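You operate a simulated robot arm through the tools that you are given. There is no shell and no other tool. Be economical: measure what you need, move in short steps, check, and stop when the job is done.

You run a simulated robot arm. Do the job below in one go: nothing can be reset, and whatever is moved stays where it is left.

JOB
Take the green-ended billet from the top of the drawer case and put it on the grate. Take the steel ring from the upper shelf of the steel rack and leave it on the ribbed chute. Push the rack drawer shut. Lift the blue tank lid open. Any order will do. Set down upright: green-ended billet.

It is judged by the outcome, as a careful person would: the job done as asked, and still so three seconds after it is handed in. It fails if anything else is knocked over, pushed out of place, dropped, spilled or broken. Lids that push on must go on centred and level and be pressed home; caps that screw on are set level and turned clockwise until they are tight.

ROBOT AND FRAMES
A 7-joint arm with a three-finger gripper on a trunk, on a base that drives. Base frame: it is fixed to the floor where the robot stands at the start and does not move with it; the origin is under the middle of the robot, x ahead of it, y to its left, z up. Readings come in mm, degrees, newtons and seconds.
With the tool pointing down near the work surface it reaches from about 100 to 940 mm from the robot's upright axis, wherever it stands. Its first joint turns from -166.0 to 166.0 degrees. Places, roughly: blue tank lid [2800, 0, 800]; grate [2100, 0, 800]; green-ended billet (4x4x6 cm) [700, 0, 500]; rack drawer [800, 300, 300]; ribbed chute (68x13 cm) [3480, 2760, 1000]; steel ring (6x6x3 cm) [700, 100, 1200]. Payload 2.69 kg.
Tool frame: the origin (TCP) lies between the finger pads and is the grasp point; the fingertips stand 29 mm ahead of it; z points along the fingers, y is the line along which they close. Largest opening 120 mm; the body of the gripper starts 78 mm behind the TCP.
Orientation is that of the tool frame in the base frame, as [roll, pitch, yaw] about the fixed x, y, z axes, in that order (R = Rz(yaw) Ry(pitch) Rx(roll)). With the fingers straight down and closing along the base's y, the tool's x points along the base's -x, its y along +y and its z along -z.

CONTROLS
- The arm moves only by the tool arm_command. Its argument "rows" is a list of rows, each a list of 7 numbers: the shift along the tool's x, y, z in cm, then the turn, a rotation vector about the tool's x, y, z in degrees, then the gripper command, from -1 (fully open) to 1 (shut), values between in proportion. In form: [[dx, dy, dz, wx, wy, wz, claw], ...]. A call has 1 to 12 rows; each row is the pose to reach, as a shift and turn from the pose commanded when the call began, along the tool's axes at that moment. Each row takes 0.2 s and may step no farther than 50 mm and 8.6 degrees from the row before; otherwise, or with a gripper value out of range, the whole call is refused. A pose out of reach is approached as far as the arm can. The call stops where the force on the tool passes 40 N (or 10 N more than at its start, if that is more) or the arm is blocked; 0.2 s more then pass. Each finger halts on what it meets, pressing with about 33 N; the grip force reading is that of the motor and also rises with nothing between the fingers. The clock runs only during rows and for 0.2 s after the last one: add rows that repeat a pose to give the fingers time. It gives the time, the measured TCP pose, the force on the tool (base axes), the opening and the grip force at its end, in the units of the frame above (readings bear some noise), with the torque about the TCP (base axes, N m) and any sound that the robot's microphone picked up, and new pictures: "pictures" is both (left out), scene, wrist or none.
- Cameras (640 x 400 px; columns grow to the right, rows downward): "scene" is now at [304.3, 188, 1426.1]; the picture's right is [-0.01, -1.00, 0.00], its down [-0.31, 0.00, -0.95] and it looks along [0.95, -0.01, -0.31] (base axes); focal length 214 px, centre (320, 200). "wrist" rides on the gripper at [63, 0, -104] in the tool frame; the picture's right is [0.00, 1.00, 0.00], its down [-0.83, 0.00, -0.56] and it looks along [-0.56, 0.00, 0.83] (tool axes); focal length 275 px, centre (320, 200). There is no depth. A picture from a camera that has moved, and an enlarged one, comes with that camera's place and axes in the base frame and with its lens.
- lift_body(by): slides the trunk up (or, below 0, down) by that many mm; the arm and the scene camera ride with it, the base frame stays. It gives what a move gives, with no picture.
- steer(legs): drives the robot by 1 to 6 legs, each [ahead, left, turn to the left] in mm, mm and degrees, along the robot's own axes; the way and the turn of a leg run together, so that a leg with both is an arc; at most 1500 mm and 180 degrees a leg. The arm and the cameras ride along, it lands a little off, and it stops where it bumps. It gives what a move gives, and a new picture of the scene camera.
- aim_head(pan, tilt): turns the head with the scene camera to pan (to the left, within 143 degrees either way) and tilt (down, from -29 to 69), counted from straight ahead of the robot. It gives what a move gives, and a new picture of the scene camera.
- enlarge(camera, box): a new picture of the part [left, top, right, bottom] of that camera's present view, enlarged. The clock stands still meanwhile.
- finish_job(): hands the job in; it is judged then, once.

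Go step by step. Nothing tells you exact positions but the pictures and the camera data: compare them with the known pose of the tool, close in by small moves and look again before you grip or let go. The budget is 165 turns and 260 pictures, counting those below and the enlarged ones. Unless the task says otherwise, let go and move clear before handing in, and close with one line.

The tools are called after "Call:" as name(argument=value, ...) on one line, values as JSON. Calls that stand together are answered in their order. arm_command: Moves the arm, as the interface text tells. Its arguments: {"type":"object","properties":{"rows":{"type":"array","items":{"type":"array","items":{"type":"number"}}},"pictures":{"type":"string","enum":["both","scene","wrist","none"]}},"required":["rows"]} The other tools are called the same way: lift_body (by) slides the trunk up or down; steer (legs) drives the base; aim_head (pan, tilt) turns the head that bears the scene camera; enlarge (camera, box) takes an enlarged picture of a part of a camera's view; finish_job () hands the job in.

At the start:

```text
t: 0.0
eef_pos: [464.9, 204.5, 1423.3]
tcp_rot: [180.0, 0.0, 179.9]
ft_force: [0.0, 0.4, -0.5]
moment: [-0.01, -0.04, 0.03]
finger_gap: 120.0
finger_force: 0.1
trunk travel left (down, up): [-386.0, 200.0]
robot x, y, heading: [-5.7, 2.8, -0.4]
head pan, tilt: [-0.8, 17.8]
```

scene: 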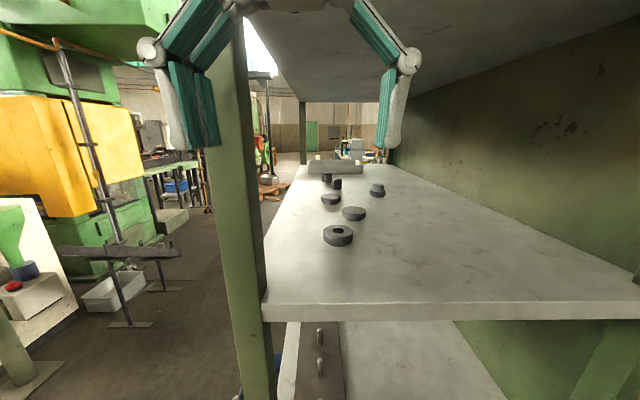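
wrist: 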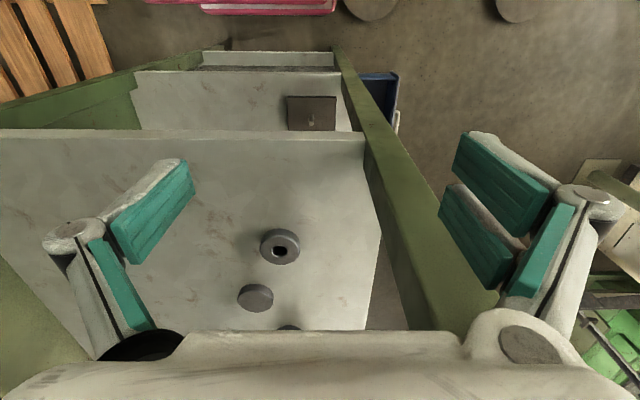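

I see the upper rack shelf with several dark discs/rings; the nearest with a hole, at about [754,141,1190], is likely the steel ring. I look closer and then down at the lower shelf and drawer case.

Call:
enlarge(camera="scene", box=[260, 140, 420, 260])

Call:
aim_head(pan=0, tilt=60)

```text
3.33 times, centred on (340, 200) of scene
camera zoom: at [304.3, 188.0, 1426.1], right [-0.01, -1.0, 0.0], down [-0.31, 0.0, -0.95], along [0.95, -0.01, -0.31], focal length 715 px, centre (253, 200)
```

zoom: 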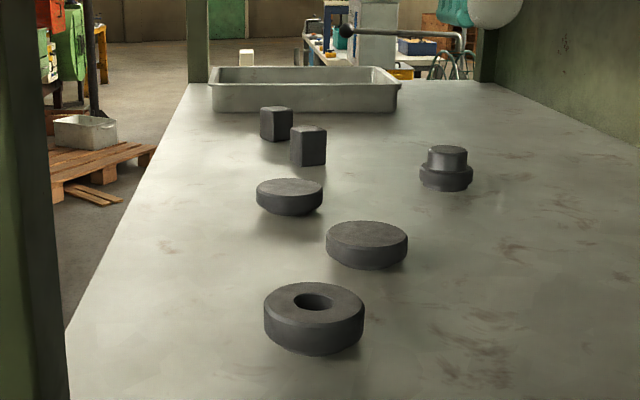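

```text
t: 1.1
eef_pos: [464.4, 204.7, 1423.2]
tcp_rot: [-180.0, 0.1, -179.9]
ft_force: [-0.2, 0.1, 0.7]
moment: [0.0, -0.03, 0.02]
finger_gap: 120.1
finger_force: 0.0
trunk travel left (down, up): [-386.0, 200.0]
robot x, y, heading: [2.8, 2.2, -0.1]
head pan, tilt: [0.0, 60.0]
camera scene: at [277.6, 189.3, 1364.4], right [0.0, -1.0, 0.0], down [-0.87, 0.0, -0.5], along [0.5, 0.0, -0.87], focal length 214 px, centre (320, 200)
```

scene: 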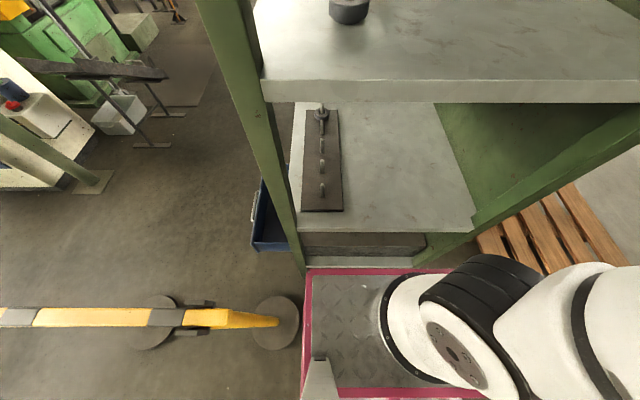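

The ring is at about [693,148,1220]; the blue drawer sticks out of the rack's left side. I check the ceiling over the shelf and the room to the left before reaching in.

Call:
aim_head(pan=0, tilt=-25)

Call:
aim_head(pan=60, tilt=20)

Call:
aim_head(pan=-60, tilt=20)

```text
t: 2.7
eef_pos: [465.8, 205.0, 1422.6]
tcp_rot: [-180.0, 0.0, -180.0]
ft_force: [0.3, -0.2, 0.8]
moment: [-0.01, 0.0, 0.0]
finger_gap: 120.0
finger_force: 0.1
trunk travel left (down, up): [-386.0, 200.0]
robot x, y, heading: [2.6, 2.7, -0.3]
head pan, tilt: [0.0, -25.0]
camera scene: at [282.0, 189.3, 1490.4], right [0.0, -1.0, 0.0], down [0.42, 0.0, -0.91], along [0.91, 0.0, 0.42], focal length 214 px, centre (320, 200)
```

scene: 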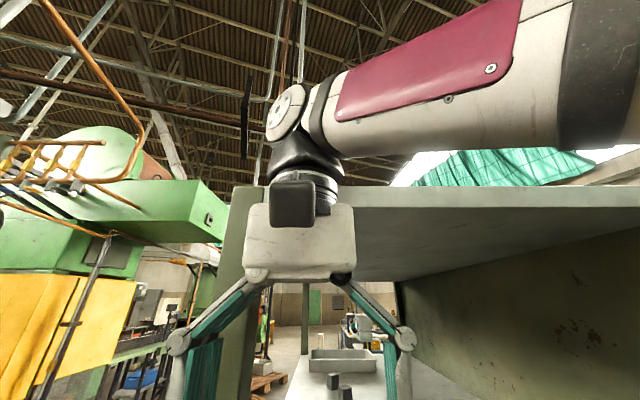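

```text
t: 4.0
eef_pos: [464.1, 204.6, 1423.3]
tcp_rot: [-180.0, 0.1, 180.0]
ft_force: [1.0, 0.4, 0.7]
moment: [-0.01, 0.0, 0.01]
finger_gap: 119.8
finger_force: 0.2
trunk travel left (down, up): [-386.0, 200.0]
robot x, y, heading: [-1.8, -4.2, -0.1]
head pan, tilt: [60.0, 20.0]
camera scene: at [257.6, 270.0, 1422.6], right [0.87, -0.5, 0.0], down [-0.17, -0.3, -0.94], along [0.47, 0.81, -0.34], focal length 214 px, centre (320, 200)
```

scene: 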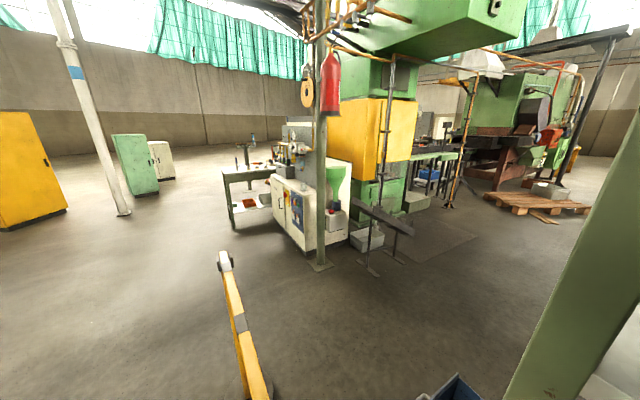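

```text
t: 6.0
eef_pos: [464.2, 204.6, 1424.1]
tcp_rot: [180.0, 0.0, 180.0]
ft_force: [0.5, 0.6, 0.5]
moment: [0.01, -0.01, -0.01]
finger_gap: 119.9
finger_force: 0.1
trunk travel left (down, up): [-386.0, 200.0]
robot x, y, heading: [-0.7, -1.5, -0.1]
head pan, tilt: [-60.0, 20.0]
camera scene: at [257.5, 108.7, 1422.5], right [-0.87, -0.5, 0.0], down [-0.17, 0.3, -0.94], along [0.47, -0.81, -0.34], focal length 214 px, centre (320, 200)
```

scene: 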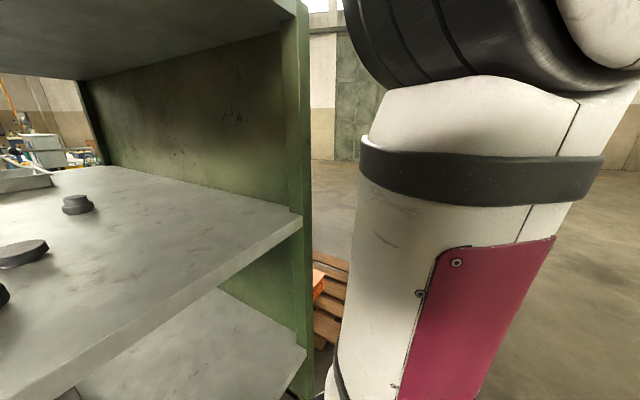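

The ceiling of the bay is at about z=1617 and the forearm rides about 265 mm above the TCP. I lower the trunk so the forearm passes under it and look through the head at the ring again.

Call:
lift_body(by=-160)

Call:
aim_head(pan=0, tilt=15)

Call:
arm_command(rows=[[0, 0, 0, 0, 0, 0, -0.4], [0, -1.4, 0, 0, 0, 0, -0.4], [0, -2.8, 0, 0, 0, 0, -0.4], [0, -4.2, 0, 0, 0, 0, -0.4], [0, -5.7, 0, 0, 0, 0, -0.4]])

```text
t: 7.8
eef_pos: [464.2, 205.9, 1263.7]
tcp_rot: [180.0, -0.1, 180.0]
ft_force: [0.4, -0.9, -0.8]
moment: [-0.01, 0.03, -0.01]
finger_gap: 119.9
finger_force: 0.0
trunk travel left (down, up): [-226.0, 360.0]
robot x, y, heading: [-1.0, -2.6, -0.1]
head pan, tilt: [-60.0, 20.0]
```

```text
t: 9.1
eef_pos: [464.4, 204.9, 1264.3]
tcp_rot: [179.9, -0.1, 180.0]
ft_force: [0.0, -0.2, -0.4]
moment: [0.0, 0.01, 0.01]
finger_gap: 120.0
finger_force: 0.1
trunk travel left (down, up): [-226.0, 360.0]
robot x, y, heading: [1.0, -0.7, 0.1]
head pan, tilt: [0.0, 15.0]
camera scene: at [370.9, 189.3, 1271.4], right [0.0, -1.0, 0.0], down [-0.26, 0.0, -0.97], along [0.97, 0.0, -0.26], focal length 214 px, centre (320, 200)
```

scene: 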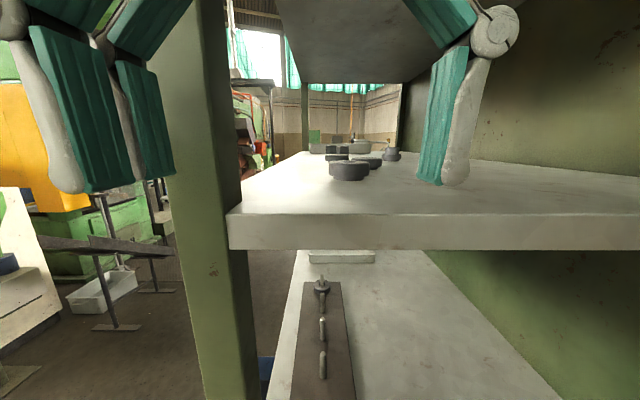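

```text
t: 10.3
eef_pos: [469.4, 159.6, 1258.7]
tcp_rot: [179.8, 0.0, -180.0]
ft_force: [-1.3, -0.2, -0.7]
moment: [0.01, -0.03, -0.02]
finger_gap: 84.2
finger_force: 0.0
out of reach, approached as far as the arm can: row 4, 5
trunk travel left (down, up): [-226.0, 360.0]
robot x, y, heading: [-1.5, -4.8, 0.3]
head pan, tilt: [0.0, 15.0]
camera scene: at [370.8, 189.3, 1271.5], right [0.0, -1.0, 0.0], down [-0.26, 0.0, -0.97], along [0.97, 0.0, -0.26], focal length 214 px, centre (320, 200)
camera wrist: at [403.8, 157.9, 1362.9], right [0.0, 1.0, 0.0], down [0.83, 0.0, 0.56], along [0.56, 0.0, -0.83], focal length 275 px, centre (320, 200)
```

scene: 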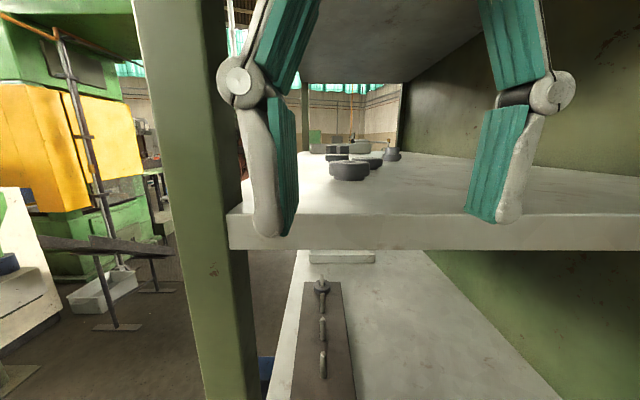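
wrist: 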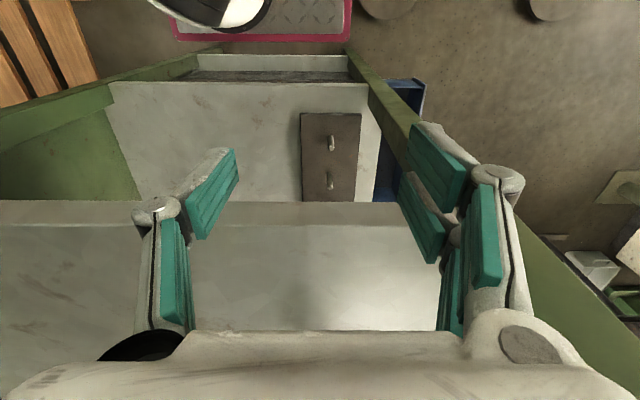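

The ring reads about [697,146,1225] and the shelf top about 1210. The last rows were at a joint limit because the arm is folded; I extend forward, which should free it.

Call:
arm_command(rows=[[-2, 0, 0, 0, 0, 0, -0.4], [-4, 0, 0, 0, 0, 0, -0.4], [-6, 0, 0, 0, 0, 0, -0.4], [-8, 0, 0, 0, 0, 0, -0.4], [-10, 0, 0, 0, 0, 0, -0.4]])

```text
t: 11.5
eef_pos: [568.7, 158.8, 1258.6]
tcp_rot: [180.0, 0.0, 180.0]
ft_force: [0.6, 1.0, 0.7]
moment: [0.02, -0.01, 0.01]
finger_gap: 84.2
finger_force: 0.0
trunk travel left (down, up): [-226.0, 360.0]
robot x, y, heading: [-0.4, 3.9, -0.3]
head pan, tilt: [0.0, 15.0]
camera scene: at [370.7, 189.3, 1271.5], right [0.0, -1.0, 0.0], down [-0.26, 0.0, -0.97], along [0.97, 0.0, -0.26], focal length 214 px, centre (320, 200)
camera wrist: at [503.9, 158.0, 1363.3], right [0.0, 1.0, 0.0], down [0.83, 0.0, 0.56], along [0.56, 0.0, -0.83], focal length 275 px, centre (320, 200)
```

scene: 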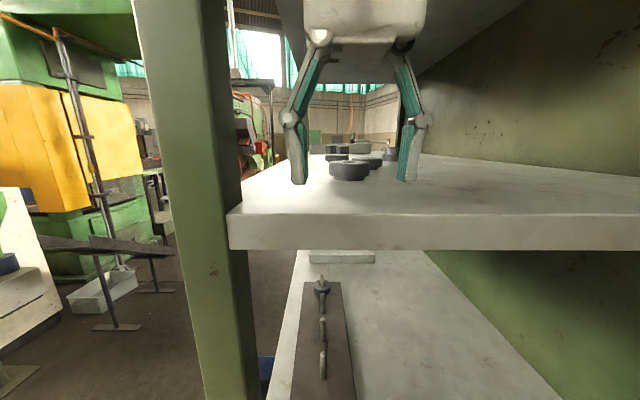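
wrist: 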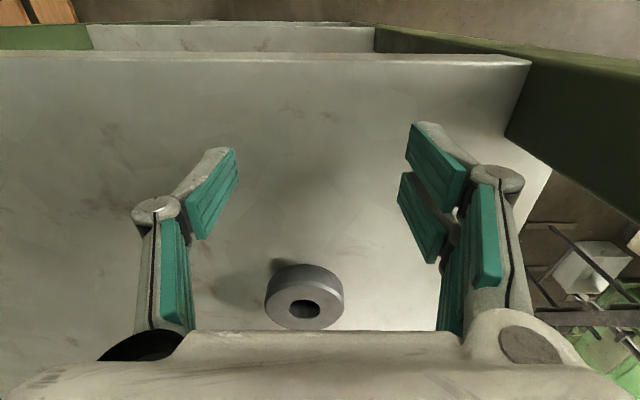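

The ring now measures about [686,147], top ~1235. I go forward around it and look again before closing.

Call:
arm_command(rows=[[-2.5, -0.6, 0, 0, 0, 0, -0.4], [-5, -1.2, 0, 0, 0, 0, -0.4], [-7.5, -1.2, 0, 0, 0, 0, -0.4], [-9.8, -1.2, 0, 0, 0, 0, -0.4], [-11.7, -1.2, 0, 0, 0, 0, -0.4]])

```text
t: 12.7
eef_pos: [685.9, 147.2, 1259.6]
tcp_rot: [-179.9, 0.0, 179.9]
ft_force: [0.5, -0.2, 0.7]
moment: [0.02, -0.07, -0.01]
finger_gap: 83.9
finger_force: 0.1
trunk travel left (down, up): [-226.0, 360.0]
robot x, y, heading: [0.7, 1.1, -0.0]
head pan, tilt: [0.0, 15.0]
camera scene: at [370.7, 189.3, 1271.5], right [0.0, -1.0, 0.0], down [-0.26, 0.0, -0.97], along [0.97, 0.0, -0.26], focal length 214 px, centre (320, 200)
camera wrist: at [621.0, 146.3, 1363.5], right [0.0, 1.0, 0.0], down [0.83, 0.0, 0.56], along [0.56, 0.0, -0.83], focal length 275 px, centre (320, 200)
```

scene: 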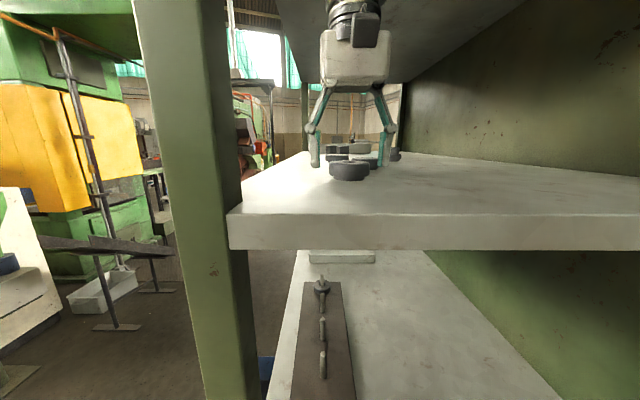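
wrist: 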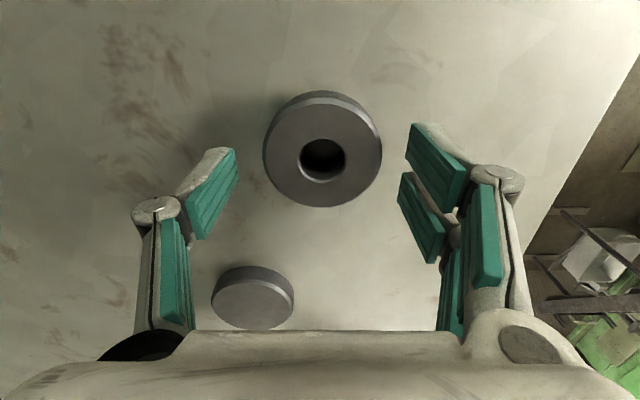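

Ring centre is at [682,148]; I lower 18 mm, recentre and close.

Call:
arm_command(rows=[[0.4, 0.1, 0.9, 0, 0, 0, -0.4], [0.4, 0.1, 1.8, 0, 0, 0, -0.4], [0.4, 0.1, 1.8, 0, 0, 0, 0.2], [0.4, 0.1, 1.8, 0, 0, 0, 0.4], [0.4, 0.1, 1.8, 0, 0, 0, 0.4], [0.4, 0.1, 1.8, 0, 0, 0, 0.4]])

```text
t: 13.6
eef_pos: [680.4, 145.5, 1246.9]
tcp_rot: [179.8, 0.9, 179.7]
ft_force: [1.5, -3.2, 36.1]
moment: [-0.12, -0.03, -0.12]
finger_gap: 55.3
finger_force: 45.1
trunk travel left (down, up): [-226.0, 360.0]
robot x, y, heading: [-2.2, 0.9, 0.1]
head pan, tilt: [0.0, 15.0]
stopped in row 4: the force on the tool passed its limit at 48 N (the readings are from after the stop); the commanded pose is now the measured one
camera scene: at [370.0, 188.8, 1272.0], right [0.0, -1.0, 0.0], down [-0.26, 0.0, -0.97], along [0.97, 0.0, -0.26], focal length 214 px, centre (320, 200)
camera wrist: at [613.4, 144.4, 1350.4], right [0.0, 1.0, 0.0], down [0.82, 0.0, 0.57], along [0.57, 0.0, -0.82], focal length 275 px, centre (320, 200)
```

scene: 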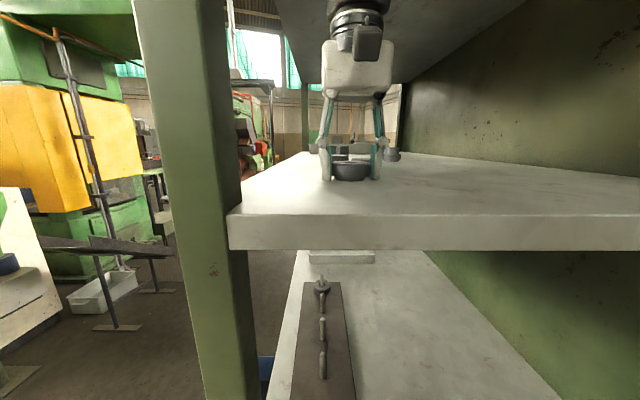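
wrist: 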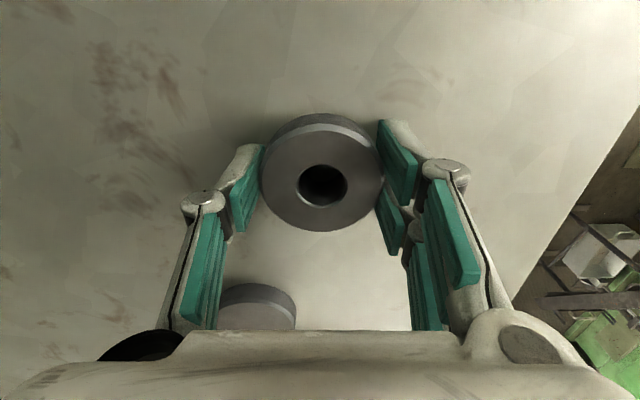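

The fingertips touched the shelf as they closed, but the ring is gripped (gap 55). I lift gently and check.

Call:
arm_command(rows=[[0, 0, 0, 0, 0, 0, 0.8], [0, 0, -0.5, 0, 0, 0, 0.8], [0, 0, -1.5, 0, 0, 0, 0.8], [0, 0, -3, 0, 0, 0, 0.8], [0, 0, -4, 0, 0, 0, 0.8]])

```text
t: 14.0
eef_pos: [678.7, 144.7, 1247.4]
tcp_rot: [179.8, 0.9, 179.6]
ft_force: [-3.4, -1.4, 12.8]
moment: [-0.14, 0.34, -0.01]
finger_gap: 55.3
finger_force: 32.6
trunk travel left (down, up): [-226.0, 360.0]
robot x, y, heading: [-1.4, -1.6, -0.2]
head pan, tilt: [0.0, 15.0]
stopped in row 1: the force on the tool passed its limit at 48 N (the readings are from after the stop); the commanded pose is now the measured one
camera scene: at [370.5, 189.0, 1271.4], right [0.0, -1.0, 0.0], down [-0.26, 0.0, -0.97], along [0.97, 0.0, -0.26], focal length 214 px, centre (320, 200)
camera wrist: at [613.4, 144.4, 1350.4], right [0.0, 1.0, 0.0], down [0.82, 0.0, 0.57], along [0.57, 0.0, -0.82], focal length 275 px, centre (320, 200)
```

scene: 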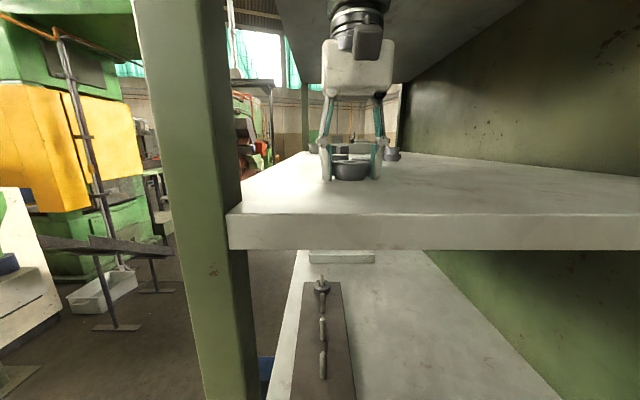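
wrist: 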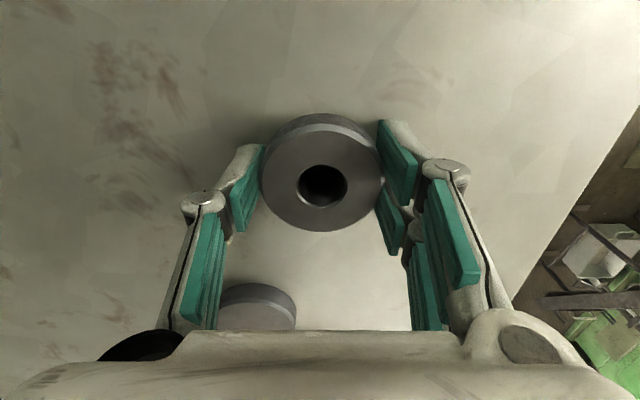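

Call:
arm_command(rows=[[0, 0, -1, 0, 0, 0, 0.8], [0, 0, -2, 0, 0, 0, 0.8], [0, 0, -3, 0, 0, 0, 0.8], [0, 0, -4, 0, 0, 0, 0.8]])

```text
t: 15.0
eef_pos: [678.7, 145.3, 1270.9]
tcp_rot: [179.7, 1.0, 179.6]
ft_force: [0.1, -0.4, -4.3]
moment: [0.01, 0.03, -0.01]
finger_gap: 55.6
finger_force: 33.6
out of reach, approached as far as the arm can: row 3, 4
trunk travel left (down, up): [-226.0, 360.0]
robot x, y, heading: [-0.6, 0.8, 0.1]
head pan, tilt: [0.0, 15.0]
camera scene: at [371.1, 189.1, 1271.4], right [0.0, -1.0, 0.0], down [-0.26, 0.0, -0.97], along [0.97, 0.0, -0.26], focal length 214 px, centre (320, 200)
camera wrist: at [613.0, 144.0, 1374.5], right [0.0, 1.0, 0.0], down [0.82, 0.0, 0.57], along [0.57, 0.0, -0.82], focal length 275 px, centre (320, 200)
```

scene: 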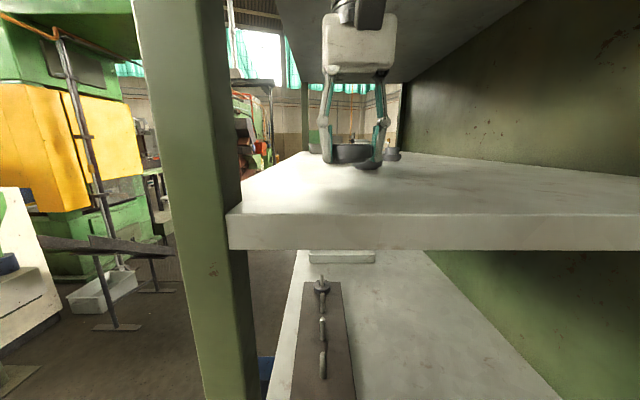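
wrist: 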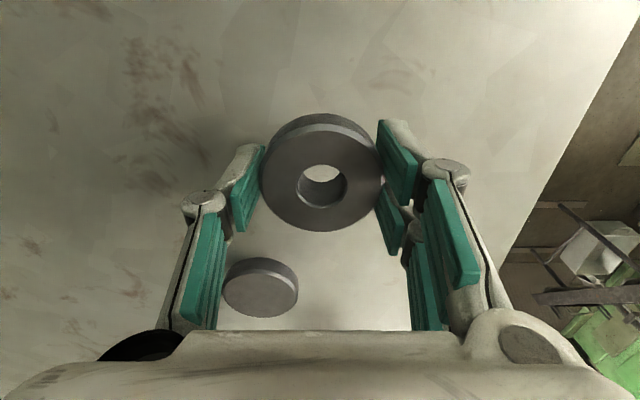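

The ring is held. I look behind and to the side before backing out.

Call:
aim_head(pan=140, tilt=30)

Call:
aim_head(pan=-140, tilt=30)

Call:
aim_head(pan=70, tilt=35)

```text
t: 17.2
eef_pos: [678.4, 146.1, 1272.3]
tcp_rot: [179.7, 1.0, 179.8]
ft_force: [0.1, -0.7, -4.0]
moment: [0.02, -0.02, 0.01]
finger_gap: 55.2
finger_force: 32.7
trunk travel left (down, up): [-226.0, 360.0]
robot x, y, heading: [-1.5, -2.1, 0.1]
head pan, tilt: [140.0, 30.0]
camera scene: at [208.5, 247.4, 1247.2], right [0.64, 0.77, 0.0], down [0.38, -0.32, -0.87], along [-0.66, 0.56, -0.5], focal length 214 px, centre (320, 200)
```

scene: 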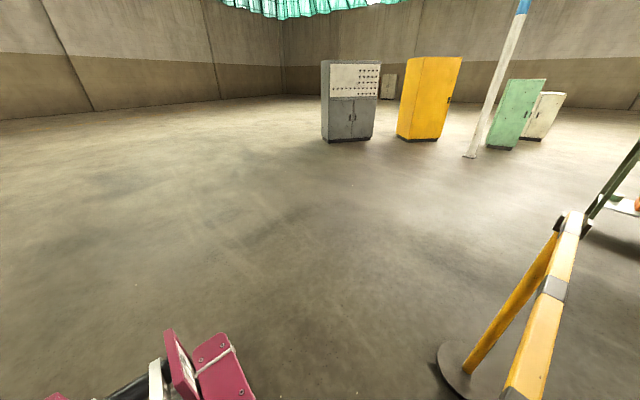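

```text
t: 21.1
eef_pos: [679.0, 145.7, 1271.6]
tcp_rot: [179.6, 0.9, 179.6]
ft_force: [-0.4, 0.5, -3.0]
moment: [0.01, -0.01, 0.01]
finger_gap: 55.4
finger_force: 33.4
trunk travel left (down, up): [-226.0, 360.0]
robot x, y, heading: [1.1, -0.1, 0.0]
head pan, tilt: [-140.0, 30.0]
camera scene: at [208.4, 131.0, 1247.2], right [-0.64, 0.77, 0.0], down [0.38, 0.32, -0.87], along [-0.66, -0.56, -0.5], focal length 214 px, centre (320, 200)
```

scene: 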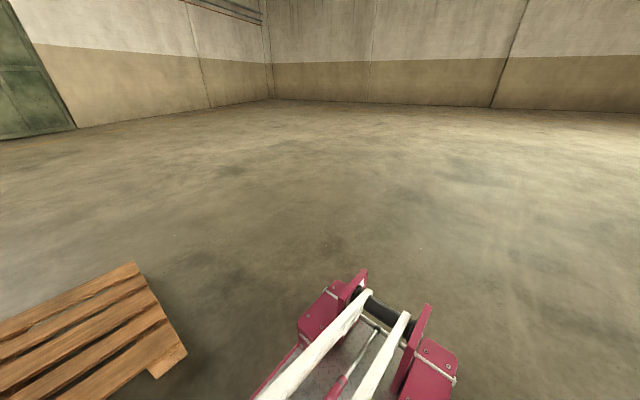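

```text
t: 24.1
eef_pos: [679.8, 144.8, 1271.9]
tcp_rot: [179.7, 1.0, 179.7]
ft_force: [-0.5, 0.5, -4.8]
moment: [-0.01, 0.0, 0.02]
finger_gap: 55.3
finger_force: 32.8
trunk travel left (down, up): [-226.0, 360.0]
robot x, y, heading: [0.5, -1.1, 0.0]
head pan, tilt: [70.0, 35.0]
camera scene: at [307.9, 271.9, 1239.4], right [0.94, -0.34, 0.0], down [-0.2, -0.54, -0.82], along [0.28, 0.77, -0.57], focal length 214 px, centre (320, 200)
```

scene: 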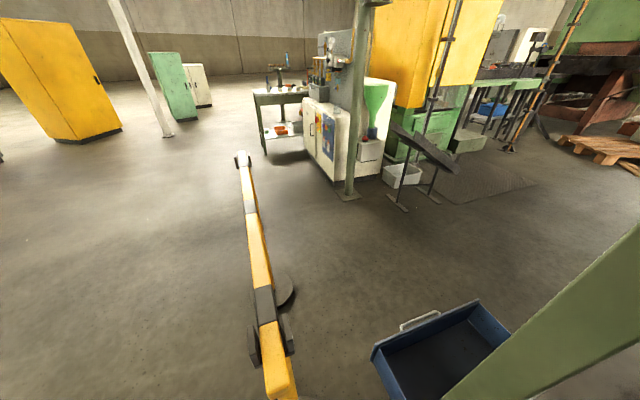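

A barrier stands to my left at x≈280, y 400–1100, and the drawer juts out to the rack's left. I back straight out 600 mm and look at the lower part of the rack for the billet.

Call:
steer(legs=[[-650, 0, 0]])

Call:
aim_head(pan=0, tilt=35)

```text
t: 27.7
eef_pos: [27.0, 146.5, 1271.7]
tcp_rot: [179.6, 1.0, 179.8]
ft_force: [0.0, -0.9, -3.8]
moment: [0.02, 0.02, 0.01]
finger_gap: 55.2
finger_force: 33.2
trunk travel left (down, up): [-226.0, 360.0]
robot x, y, heading: [-654.5, 1.6, 0.1]
head pan, tilt: [70.0, 35.0]
camera scene: at [-343.4, 272.1, 1239.4], right [0.94, -0.34, 0.0], down [-0.2, -0.54, -0.82], along [0.28, 0.77, -0.57], focal length 214 px, centre (320, 200)
```

scene: 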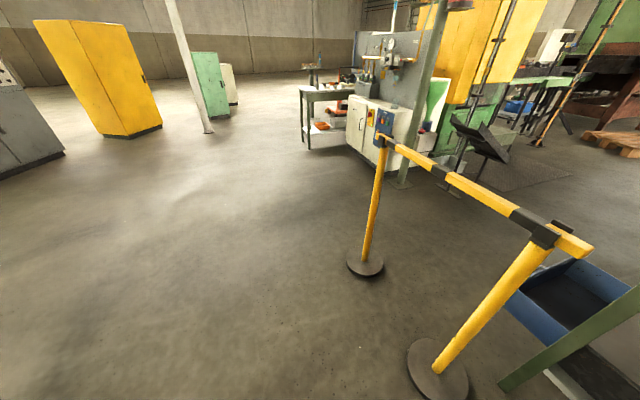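

```text
t: 29.1
eef_pos: [27.9, 145.9, 1272.6]
tcp_rot: [179.6, 1.0, 179.7]
ft_force: [-0.7, -0.6, -3.5]
moment: [0.0, -0.01, 0.03]
finger_gap: 55.1
finger_force: 32.9
trunk travel left (down, up): [-226.0, 360.0]
robot x, y, heading: [-653.3, 3.3, -0.1]
head pan, tilt: [0.0, 35.0]
camera scene: at [-285.5, 189.3, 1239.4], right [0.0, -1.0, 0.0], down [-0.57, 0.0, -0.82], along [0.82, 0.0, -0.57], focal length 214 px, centre (320, 200)
```

scene: 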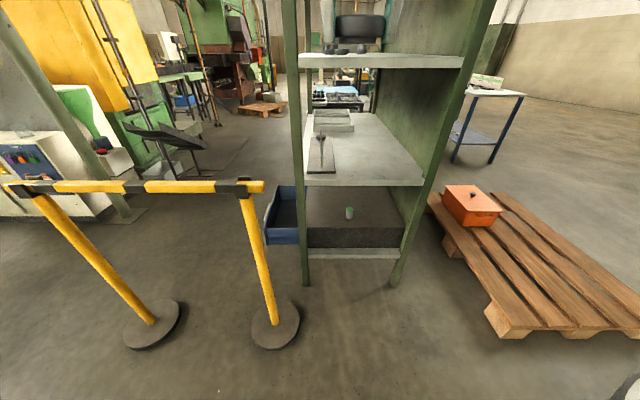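

The billet stands upright on the drawer case, under the lower shelf, around [690,20,480]. I take the ring to the chute first, going round the far end of the barrier.

Call:
steer(legs=[[0, 1000, 0], [0, 560, 0], [700, 0, 0]])

Call:
aim_head(pan=0, tilt=40)

Call:
aim_head(pan=20, tilt=5)

```text
t: 40.6
eef_pos: [730.4, 1700.3, 1272.4]
tcp_rot: [179.7, 1.0, 179.7]
ft_force: [0.0, 0.0, -2.7]
moment: [-0.01, -0.02, 0.04]
finger_gap: 55.3
finger_force: 33.4
trunk travel left (down, up): [-226.0, 360.0]
robot x, y, heading: [46.1, 1554.1, 0.0]
head pan, tilt: [0.0, 35.0]
camera scene: at [417.1, 1744.5, 1239.4], right [0.0, -1.0, 0.0], down [-0.57, 0.0, -0.82], along [0.82, 0.0, -0.57], focal length 214 px, centre (320, 200)
```

scene: 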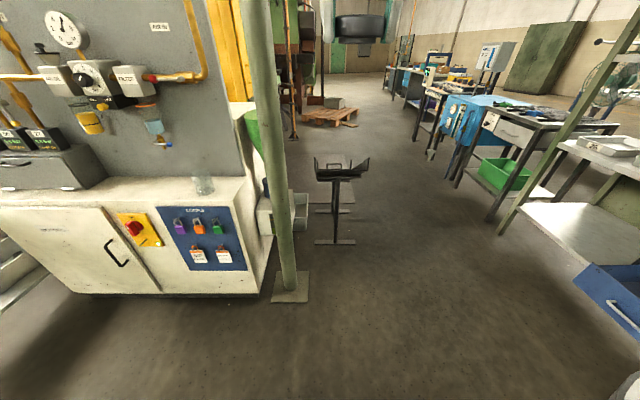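

```text
t: 41.2
eef_pos: [729.5, 1700.4, 1272.0]
tcp_rot: [179.8, 0.9, 179.6]
ft_force: [0.1, 0.1, -3.4]
moment: [0.02, 0.02, -0.03]
finger_gap: 55.3
finger_force: 33.0
trunk travel left (down, up): [-226.0, 360.0]
robot x, y, heading: [50.6, 1554.8, -0.1]
head pan, tilt: [0.0, 40.0]
camera scene: at [414.0, 1744.6, 1231.9], right [0.0, -1.0, 0.0], down [-0.64, 0.0, -0.77], along [0.77, 0.0, -0.64], focal length 214 px, centre (320, 200)
```

scene: 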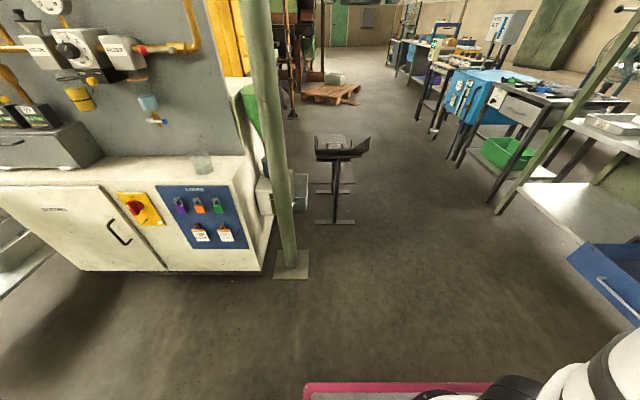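

```text
t: 42.2
eef_pos: [730.2, 1699.9, 1271.5]
tcp_rot: [179.7, 1.0, 179.6]
ft_force: [0.0, 0.2, -3.6]
moment: [-0.03, 0.01, 0.0]
finger_gap: 55.3
finger_force: 33.2
trunk travel left (down, up): [-226.0, 360.0]
robot x, y, heading: [49.6, 1555.5, -0.1]
head pan, tilt: [20.0, 5.0]
camera scene: at [415.4, 1775.9, 1287.5], right [0.34, -0.94, 0.0], down [-0.08, -0.03, -1.0], along [0.94, 0.34, -0.09], focal length 214 px, centre (320, 200)
```

scene: 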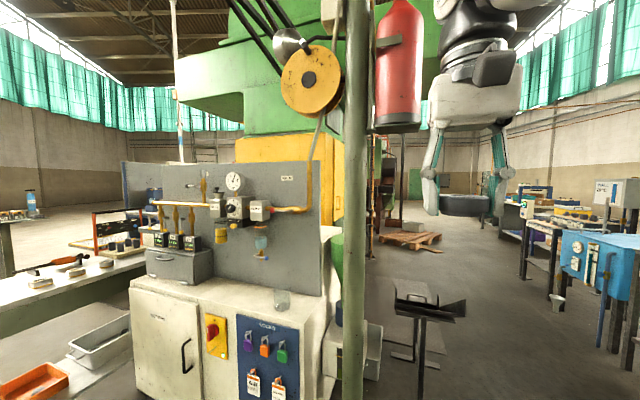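

The fire extinguisher on the post hangs near my arm's path, so I swing the ring 200 mm to the right first, then drive forward past the post.

Call:
arm_command(rows=[[0, -4, -0.5, 0, 0, 0, 0.8], [0, -8, -1, 0, 0, 0, 0.8], [0, -12, -1, 0, 0, 0, 0.8], [0, -16, -1, 0, 0, 0, 0.8], [0, -20, -1, 0, 0, 0, 0.8]], pictures="none")

Call:
steer(legs=[[0, -75, 0], [840, 0, 0]])

Call:
aim_head(pan=0, tilt=35)

```text
t: 43.4
eef_pos: [728.9, 1501.2, 1275.1]
tcp_rot: [179.8, 1.2, 179.7]
ft_force: [0.0, 0.6, -2.6]
moment: [-0.05, -0.02, -0.02]
finger_gap: 55.6
finger_force: 33.6
out of reach, approached as far as the arm can: row 2, 3, 4, 5
trunk travel left (down, up): [-226.0, 360.0]
robot x, y, heading: [51.8, 1554.9, -0.2]
head pan, tilt: [20.0, 5.0]
```

```text
t: 46.9
eef_pos: [1217.7, 1419.7, 1275.0]
tcp_rot: [179.9, 1.1, 179.3]
ft_force: [0.1, 1.0, -3.9]
moment: [0.01, 0.02, 0.0]
finger_gap: 55.3
finger_force: 33.5
trunk travel left (down, up): [-226.0, 360.0]
robot x, y, heading: [542.0, 1477.7, -0.3]
head pan, tilt: [20.0, 5.0]
stopped in leg 2: the robot was blocked; the commanded pose is now the measured one
camera scene: at [905.7, 1696.8, 1287.6], right [0.33, -0.94, 0.0], down [-0.08, -0.03, -1.0], along [0.94, 0.33, -0.09], focal length 214 px, centre (320, 200)
```

scene: 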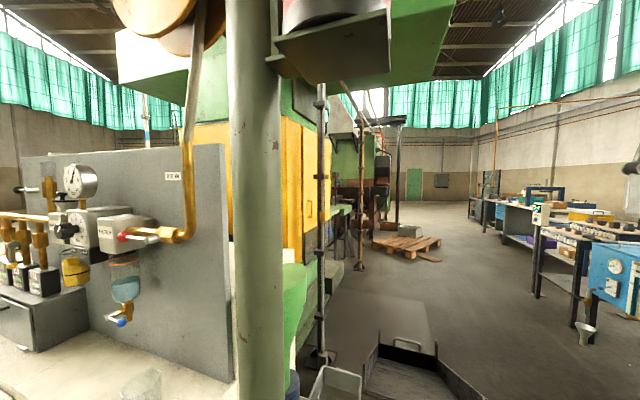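

```text
t: 47.9
eef_pos: [1217.8, 1419.6, 1275.8]
tcp_rot: [179.7, 1.2, 179.4]
ft_force: [-1.0, 0.5, -4.1]
moment: [0.0, 0.05, 0.0]
finger_gap: 55.3
finger_force: 33.1
trunk travel left (down, up): [-226.0, 360.0]
robot x, y, heading: [539.6, 1481.3, -0.4]
head pan, tilt: [0.0, 35.0]
camera scene: at [907.3, 1665.4, 1239.5], right [-0.01, -1.0, 0.0], down [-0.57, 0.0, -0.82], along [0.82, -0.01, -0.57], focal length 214 px, centre (320, 200)
```

scene: 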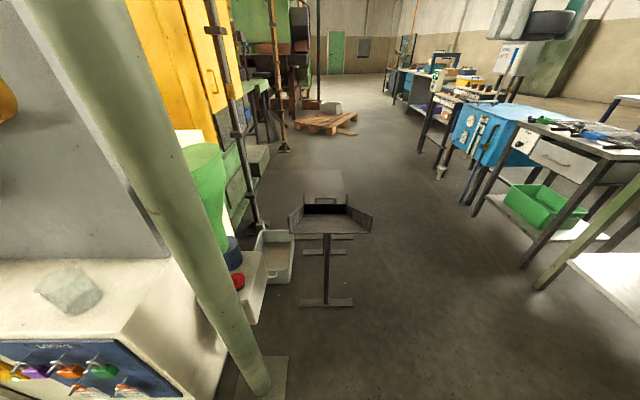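

The drive was blocked. I look around the base and at the arm to find what it met.

Call:
aim_head(pan=-140, tilt=40)

Call:
aim_head(pan=30, tilt=69)

Call:
aim_head(pan=0, tilt=-20)

```text
t: 50.1
eef_pos: [1216.8, 1419.9, 1274.3]
tcp_rot: [179.8, 1.1, 179.3]
ft_force: [0.7, -0.4, -3.8]
moment: [-0.02, 0.0, -0.02]
finger_gap: 54.9
finger_force: 32.8
trunk travel left (down, up): [-226.0, 360.0]
robot x, y, heading: [536.8, 1475.9, -0.6]
head pan, tilt: [-140.0, 40.0]
camera scene: at [753.6, 1611.8, 1231.9], right [-0.64, 0.77, 0.0], down [0.5, 0.41, -0.77], along [-0.59, -0.49, -0.64], focal length 214 px, centre (320, 200)
```

scene: 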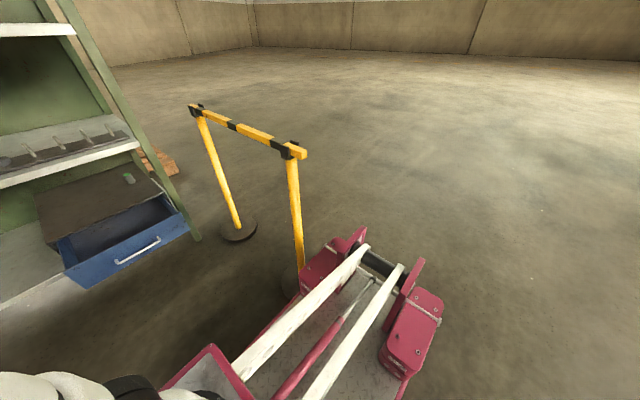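

```text
t: 52.7
eef_pos: [1217.5, 1418.8, 1274.7]
tcp_rot: [179.9, 1.1, 179.4]
ft_force: [-0.9, 0.3, -2.9]
moment: [0.02, 0.03, 0.0]
finger_gap: 55.5
finger_force: 33.3
trunk travel left (down, up): [-226.0, 360.0]
robot x, y, heading: [540.8, 1478.6, -0.4]
head pan, tilt: [30.0, 68.8]
camera scene: at [867.8, 1693.6, 1195.8], right [0.49, -0.87, 0.0], down [-0.81, -0.46, -0.36], along [0.32, 0.18, -0.93], focal length 214 px, centre (320, 200)
```

scene: 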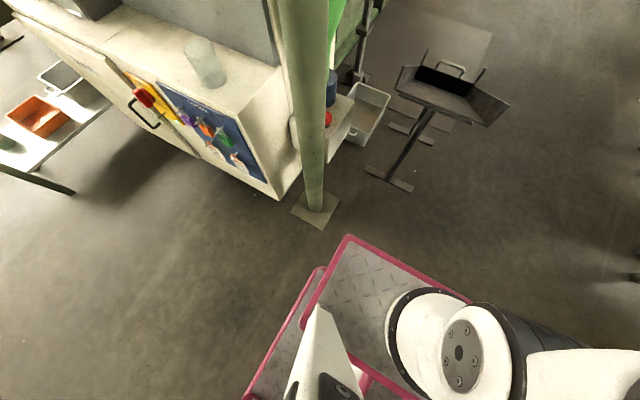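

```text
t: 54.3
eef_pos: [1218.4, 1420.5, 1274.5]
tcp_rot: [179.7, 1.1, 179.2]
ft_force: [-0.4, -0.2, -4.0]
moment: [0.0, -0.01, 0.01]
finger_gap: 55.2
finger_force: 33.2
trunk travel left (down, up): [-226.0, 360.0]
robot x, y, heading: [537.7, 1479.5, -0.4]
head pan, tilt: [0.0, -20.0]
camera scene: at [895.2, 1665.4, 1324.8], right [-0.01, -1.0, 0.0], down [0.34, 0.0, -0.94], along [0.94, -0.01, 0.34], focal length 214 px, centre (320, 200)
```

scene: 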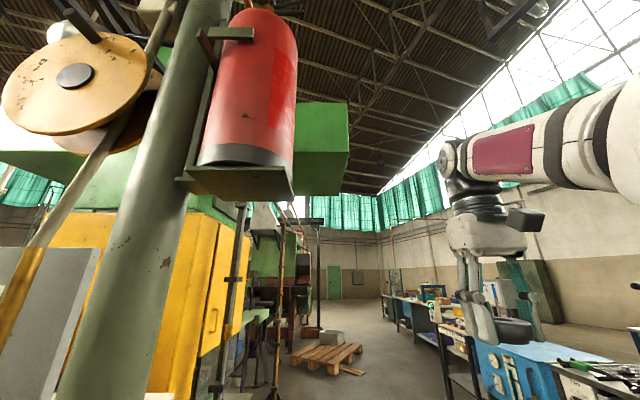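

The rear-right wheel box met the barrier's base disc. I back 60, shift left 75, lower the trunk 100 for clearance under the extinguisher, and go on.

Call:
lift_body(by=-100)

Call:
steer(legs=[[-60, 0, 0], [0, 72, 0.4], [310, 0, 0]])

Call:
aim_head(pan=-140, tilt=40)

```text
t: 55.6
eef_pos: [1217.7, 1420.5, 1175.2]
tcp_rot: [179.8, 1.1, 179.3]
ft_force: [-0.6, -0.2, -3.3]
moment: [0.01, 0.04, 0.01]
finger_gap: 55.3
finger_force: 33.1
trunk travel left (down, up): [-126.0, 460.0]
robot x, y, heading: [542.2, 1477.1, -0.6]
head pan, tilt: [0.0, -20.0]
```

```text
t: 58.9
eef_pos: [1468.8, 1495.8, 1174.6]
tcp_rot: [179.8, 1.1, 179.6]
ft_force: [-0.2, -0.6, -3.1]
moment: [0.0, -0.01, -0.01]
finger_gap: 55.2
finger_force: 33.0
trunk travel left (down, up): [-126.0, 460.0]
robot x, y, heading: [793.9, 1555.5, -0.2]
head pan, tilt: [0.0, -20.0]
camera scene: at [1162.6, 1739.5, 1224.3], right [0.0, -1.0, 0.0], down [0.34, 0.0, -0.94], along [0.94, 0.0, 0.34], focal length 214 px, centre (320, 200)
```

scene: 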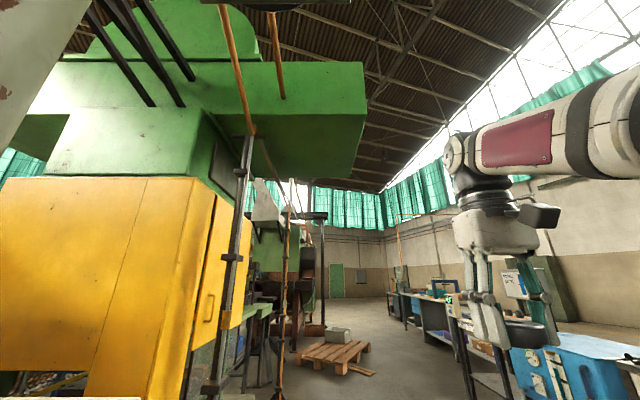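

```text
t: 61.1
eef_pos: [1469.0, 1496.7, 1174.9]
tcp_rot: [179.8, 1.1, 179.7]
ft_force: [-0.1, 0.4, -4.7]
moment: [0.01, 0.04, 0.01]
finger_gap: 55.3
finger_force: 32.9
trunk travel left (down, up): [-126.0, 460.0]
robot x, y, heading: [791.7, 1552.7, -0.2]
head pan, tilt: [-140.0, 40.0]
camera scene: at [1021.3, 1685.1, 1131.3], right [-0.64, 0.77, 0.0], down [0.49, 0.41, -0.77], along [-0.59, -0.49, -0.64], focal length 214 px, centre (320, 200)
```

scene: 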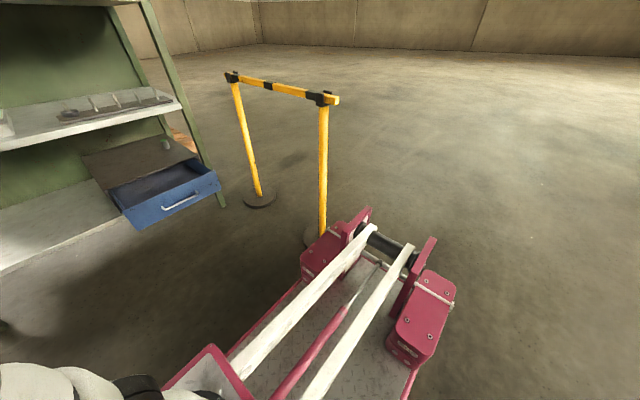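

Nearly past the barrier. I advance 70 more, then strafe right into the aisle at y≈900 and go forward, looking on the way.

Call:
steer(legs=[[75, 0, 0.2], [0, -650, 0], [500, 0, 0]])

Call:
aim_head(pan=-25, tilt=30)

Call:
aim_head(pan=30, tilt=20)

```text
t: 68.0
eef_pos: [2046.8, 845.4, 1176.3]
tcp_rot: [179.7, 1.0, -179.9]
ft_force: [-0.4, -0.1, -3.3]
moment: [-0.02, 0.04, 0.0]
finger_gap: 55.5
finger_force: 32.5
trunk travel left (down, up): [-126.0, 460.0]
robot x, y, heading: [1369.1, 892.3, 0.1]
head pan, tilt: [-140.0, 40.0]
camera scene: at [1596.8, 1030.1, 1131.3], right [-0.65, 0.76, 0.0], down [0.49, 0.42, -0.77], along [-0.58, -0.5, -0.64], focal length 214 px, centre (320, 200)
```

scene: 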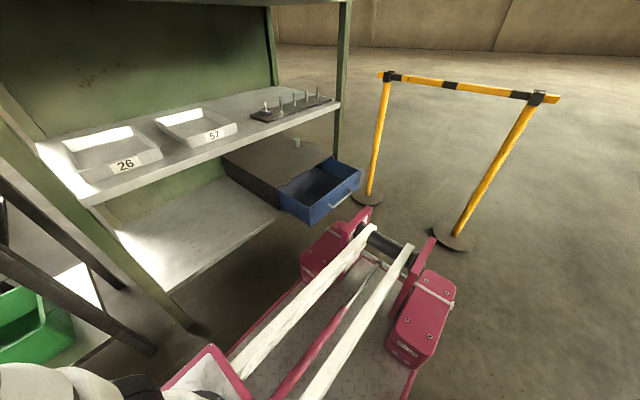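

```text
t: 69.9
eef_pos: [2046.1, 844.0, 1174.6]
tcp_rot: [179.7, 1.0, -179.9]
ft_force: [-0.2, -0.1, -3.9]
moment: [-0.02, 0.02, 0.04]
finger_gap: 55.0
finger_force: 33.1
trunk travel left (down, up): [-126.0, 460.0]
robot x, y, heading: [1367.8, 893.8, 0.5]
head pan, tilt: [-25.0, 30.0]
camera scene: at [1743.7, 1047.5, 1146.6], right [-0.42, -0.91, 0.0], down [-0.45, 0.21, -0.87], along [0.79, -0.36, -0.5], focal length 214 px, centre (320, 200)
```

scene: 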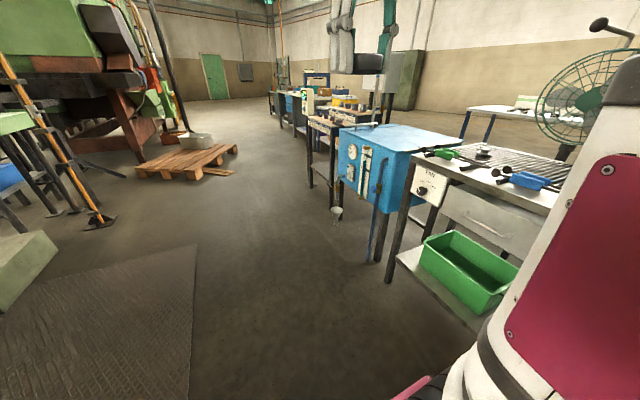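

```text
t: 71.2
eef_pos: [2045.3, 844.0, 1175.9]
tcp_rot: [179.7, 1.1, -179.9]
ft_force: [0.1, 0.3, -3.4]
moment: [0.01, 0.01, -0.01]
finger_gap: 55.0
finger_force: 33.4
trunk travel left (down, up): [-126.0, 460.0]
robot x, y, heading: [1369.1, 896.1, 0.4]
head pan, tilt: [30.0, 20.0]
camera scene: at [1741.8, 1132.3, 1162.7], right [0.51, -0.86, 0.0], down [-0.3, -0.17, -0.94], along [0.81, 0.47, -0.34], focal length 214 px, centre (320, 200)
```

scene: 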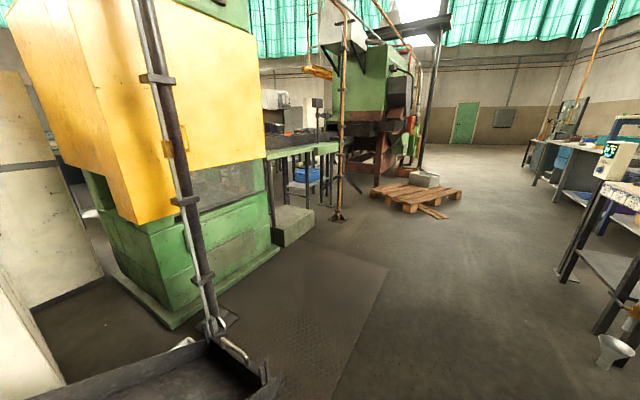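

I see the blue tank and the grate table on the right. The chute should be around the green bench ahead-left; I enlarge there.

Call:
enlarge(camera="scene", box=[230, 70, 400, 230])

```text
2.50 times, centred on (315, 150) of scene
camera zoom: at [1741.8, 1132.3, 1162.7], right [0.51, -0.86, 0.0], down [-0.3, -0.17, -0.94], along [0.81, 0.47, -0.34], focal length 536 px, centre (332, 325)
```

zoom: 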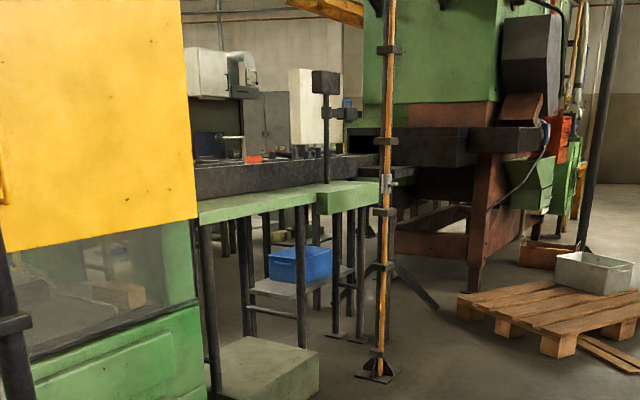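

The chute seems to be the dark bed on the green bench near [3400–4200, 2400–2800]. I drive ahead into the open floor and turn toward it.

Call:
steer(legs=[[1500, 0, 0], [300, 400, 0], [0, 0, 80]])

Call:
aim_head(pan=0, tilt=15)

```text
t: 80.8
eef_pos: [3850.7, 1157.7, 1180.7]
tcp_rot: [-179.6, 1.8, 179.5]
ft_force: [0.6, -1.7, -4.1]
moment: [0.09, 0.05, 0.04]
finger_gap: 55.1
finger_force: 33.3
trunk travel left (down, up): [-126.0, 460.0]
robot x, y, heading: [3183.6, 1204.9, -0.5]
head pan, tilt: [30.0, 20.0]
stopped in leg 2: the robot was blocked; the commanded pose is now the measured one
camera scene: at [3576.3, 1434.6, 1163.4], right [0.5, -0.87, -0.01], down [-0.31, -0.17, -0.94], along [0.81, 0.47, -0.35], focal length 214 px, centre (320, 200)
```

scene: 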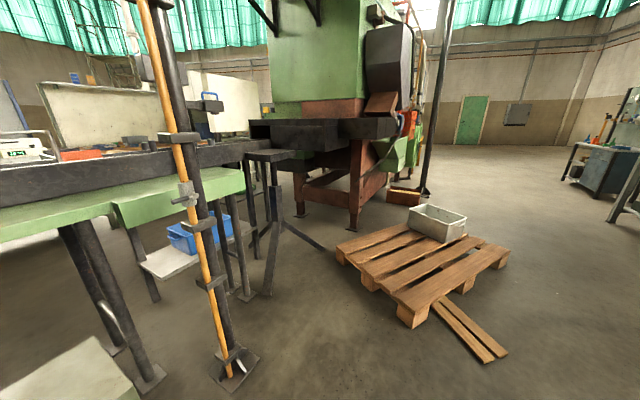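

```text
t: 81.8
eef_pos: [3846.0, 1153.8, 1182.8]
tcp_rot: [-179.9, 2.1, 179.4]
ft_force: [-0.5, -0.8, -3.7]
moment: [-0.01, -0.01, 0.01]
finger_gap: 55.3
finger_force: 33.1
trunk travel left (down, up): [-126.0, 460.0]
robot x, y, heading: [3187.5, 1207.2, -0.4]
head pan, tilt: [0.0, 15.0]
camera scene: at [3589.6, 1391.7, 1170.3], right [0.0, -1.0, 0.0], down [-0.27, 0.0, -0.96], along [0.96, 0.0, -0.27], focal length 214 px, centre (320, 200)
```

scene: 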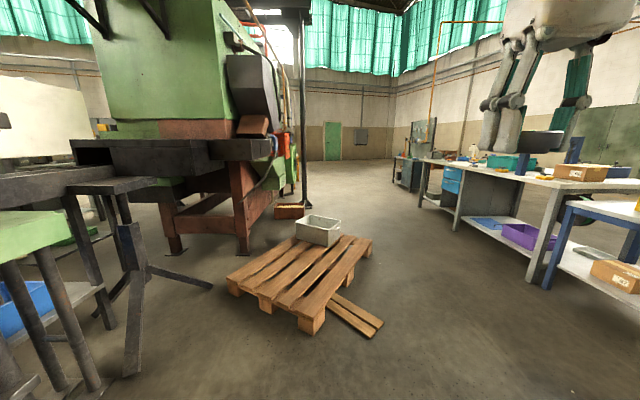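

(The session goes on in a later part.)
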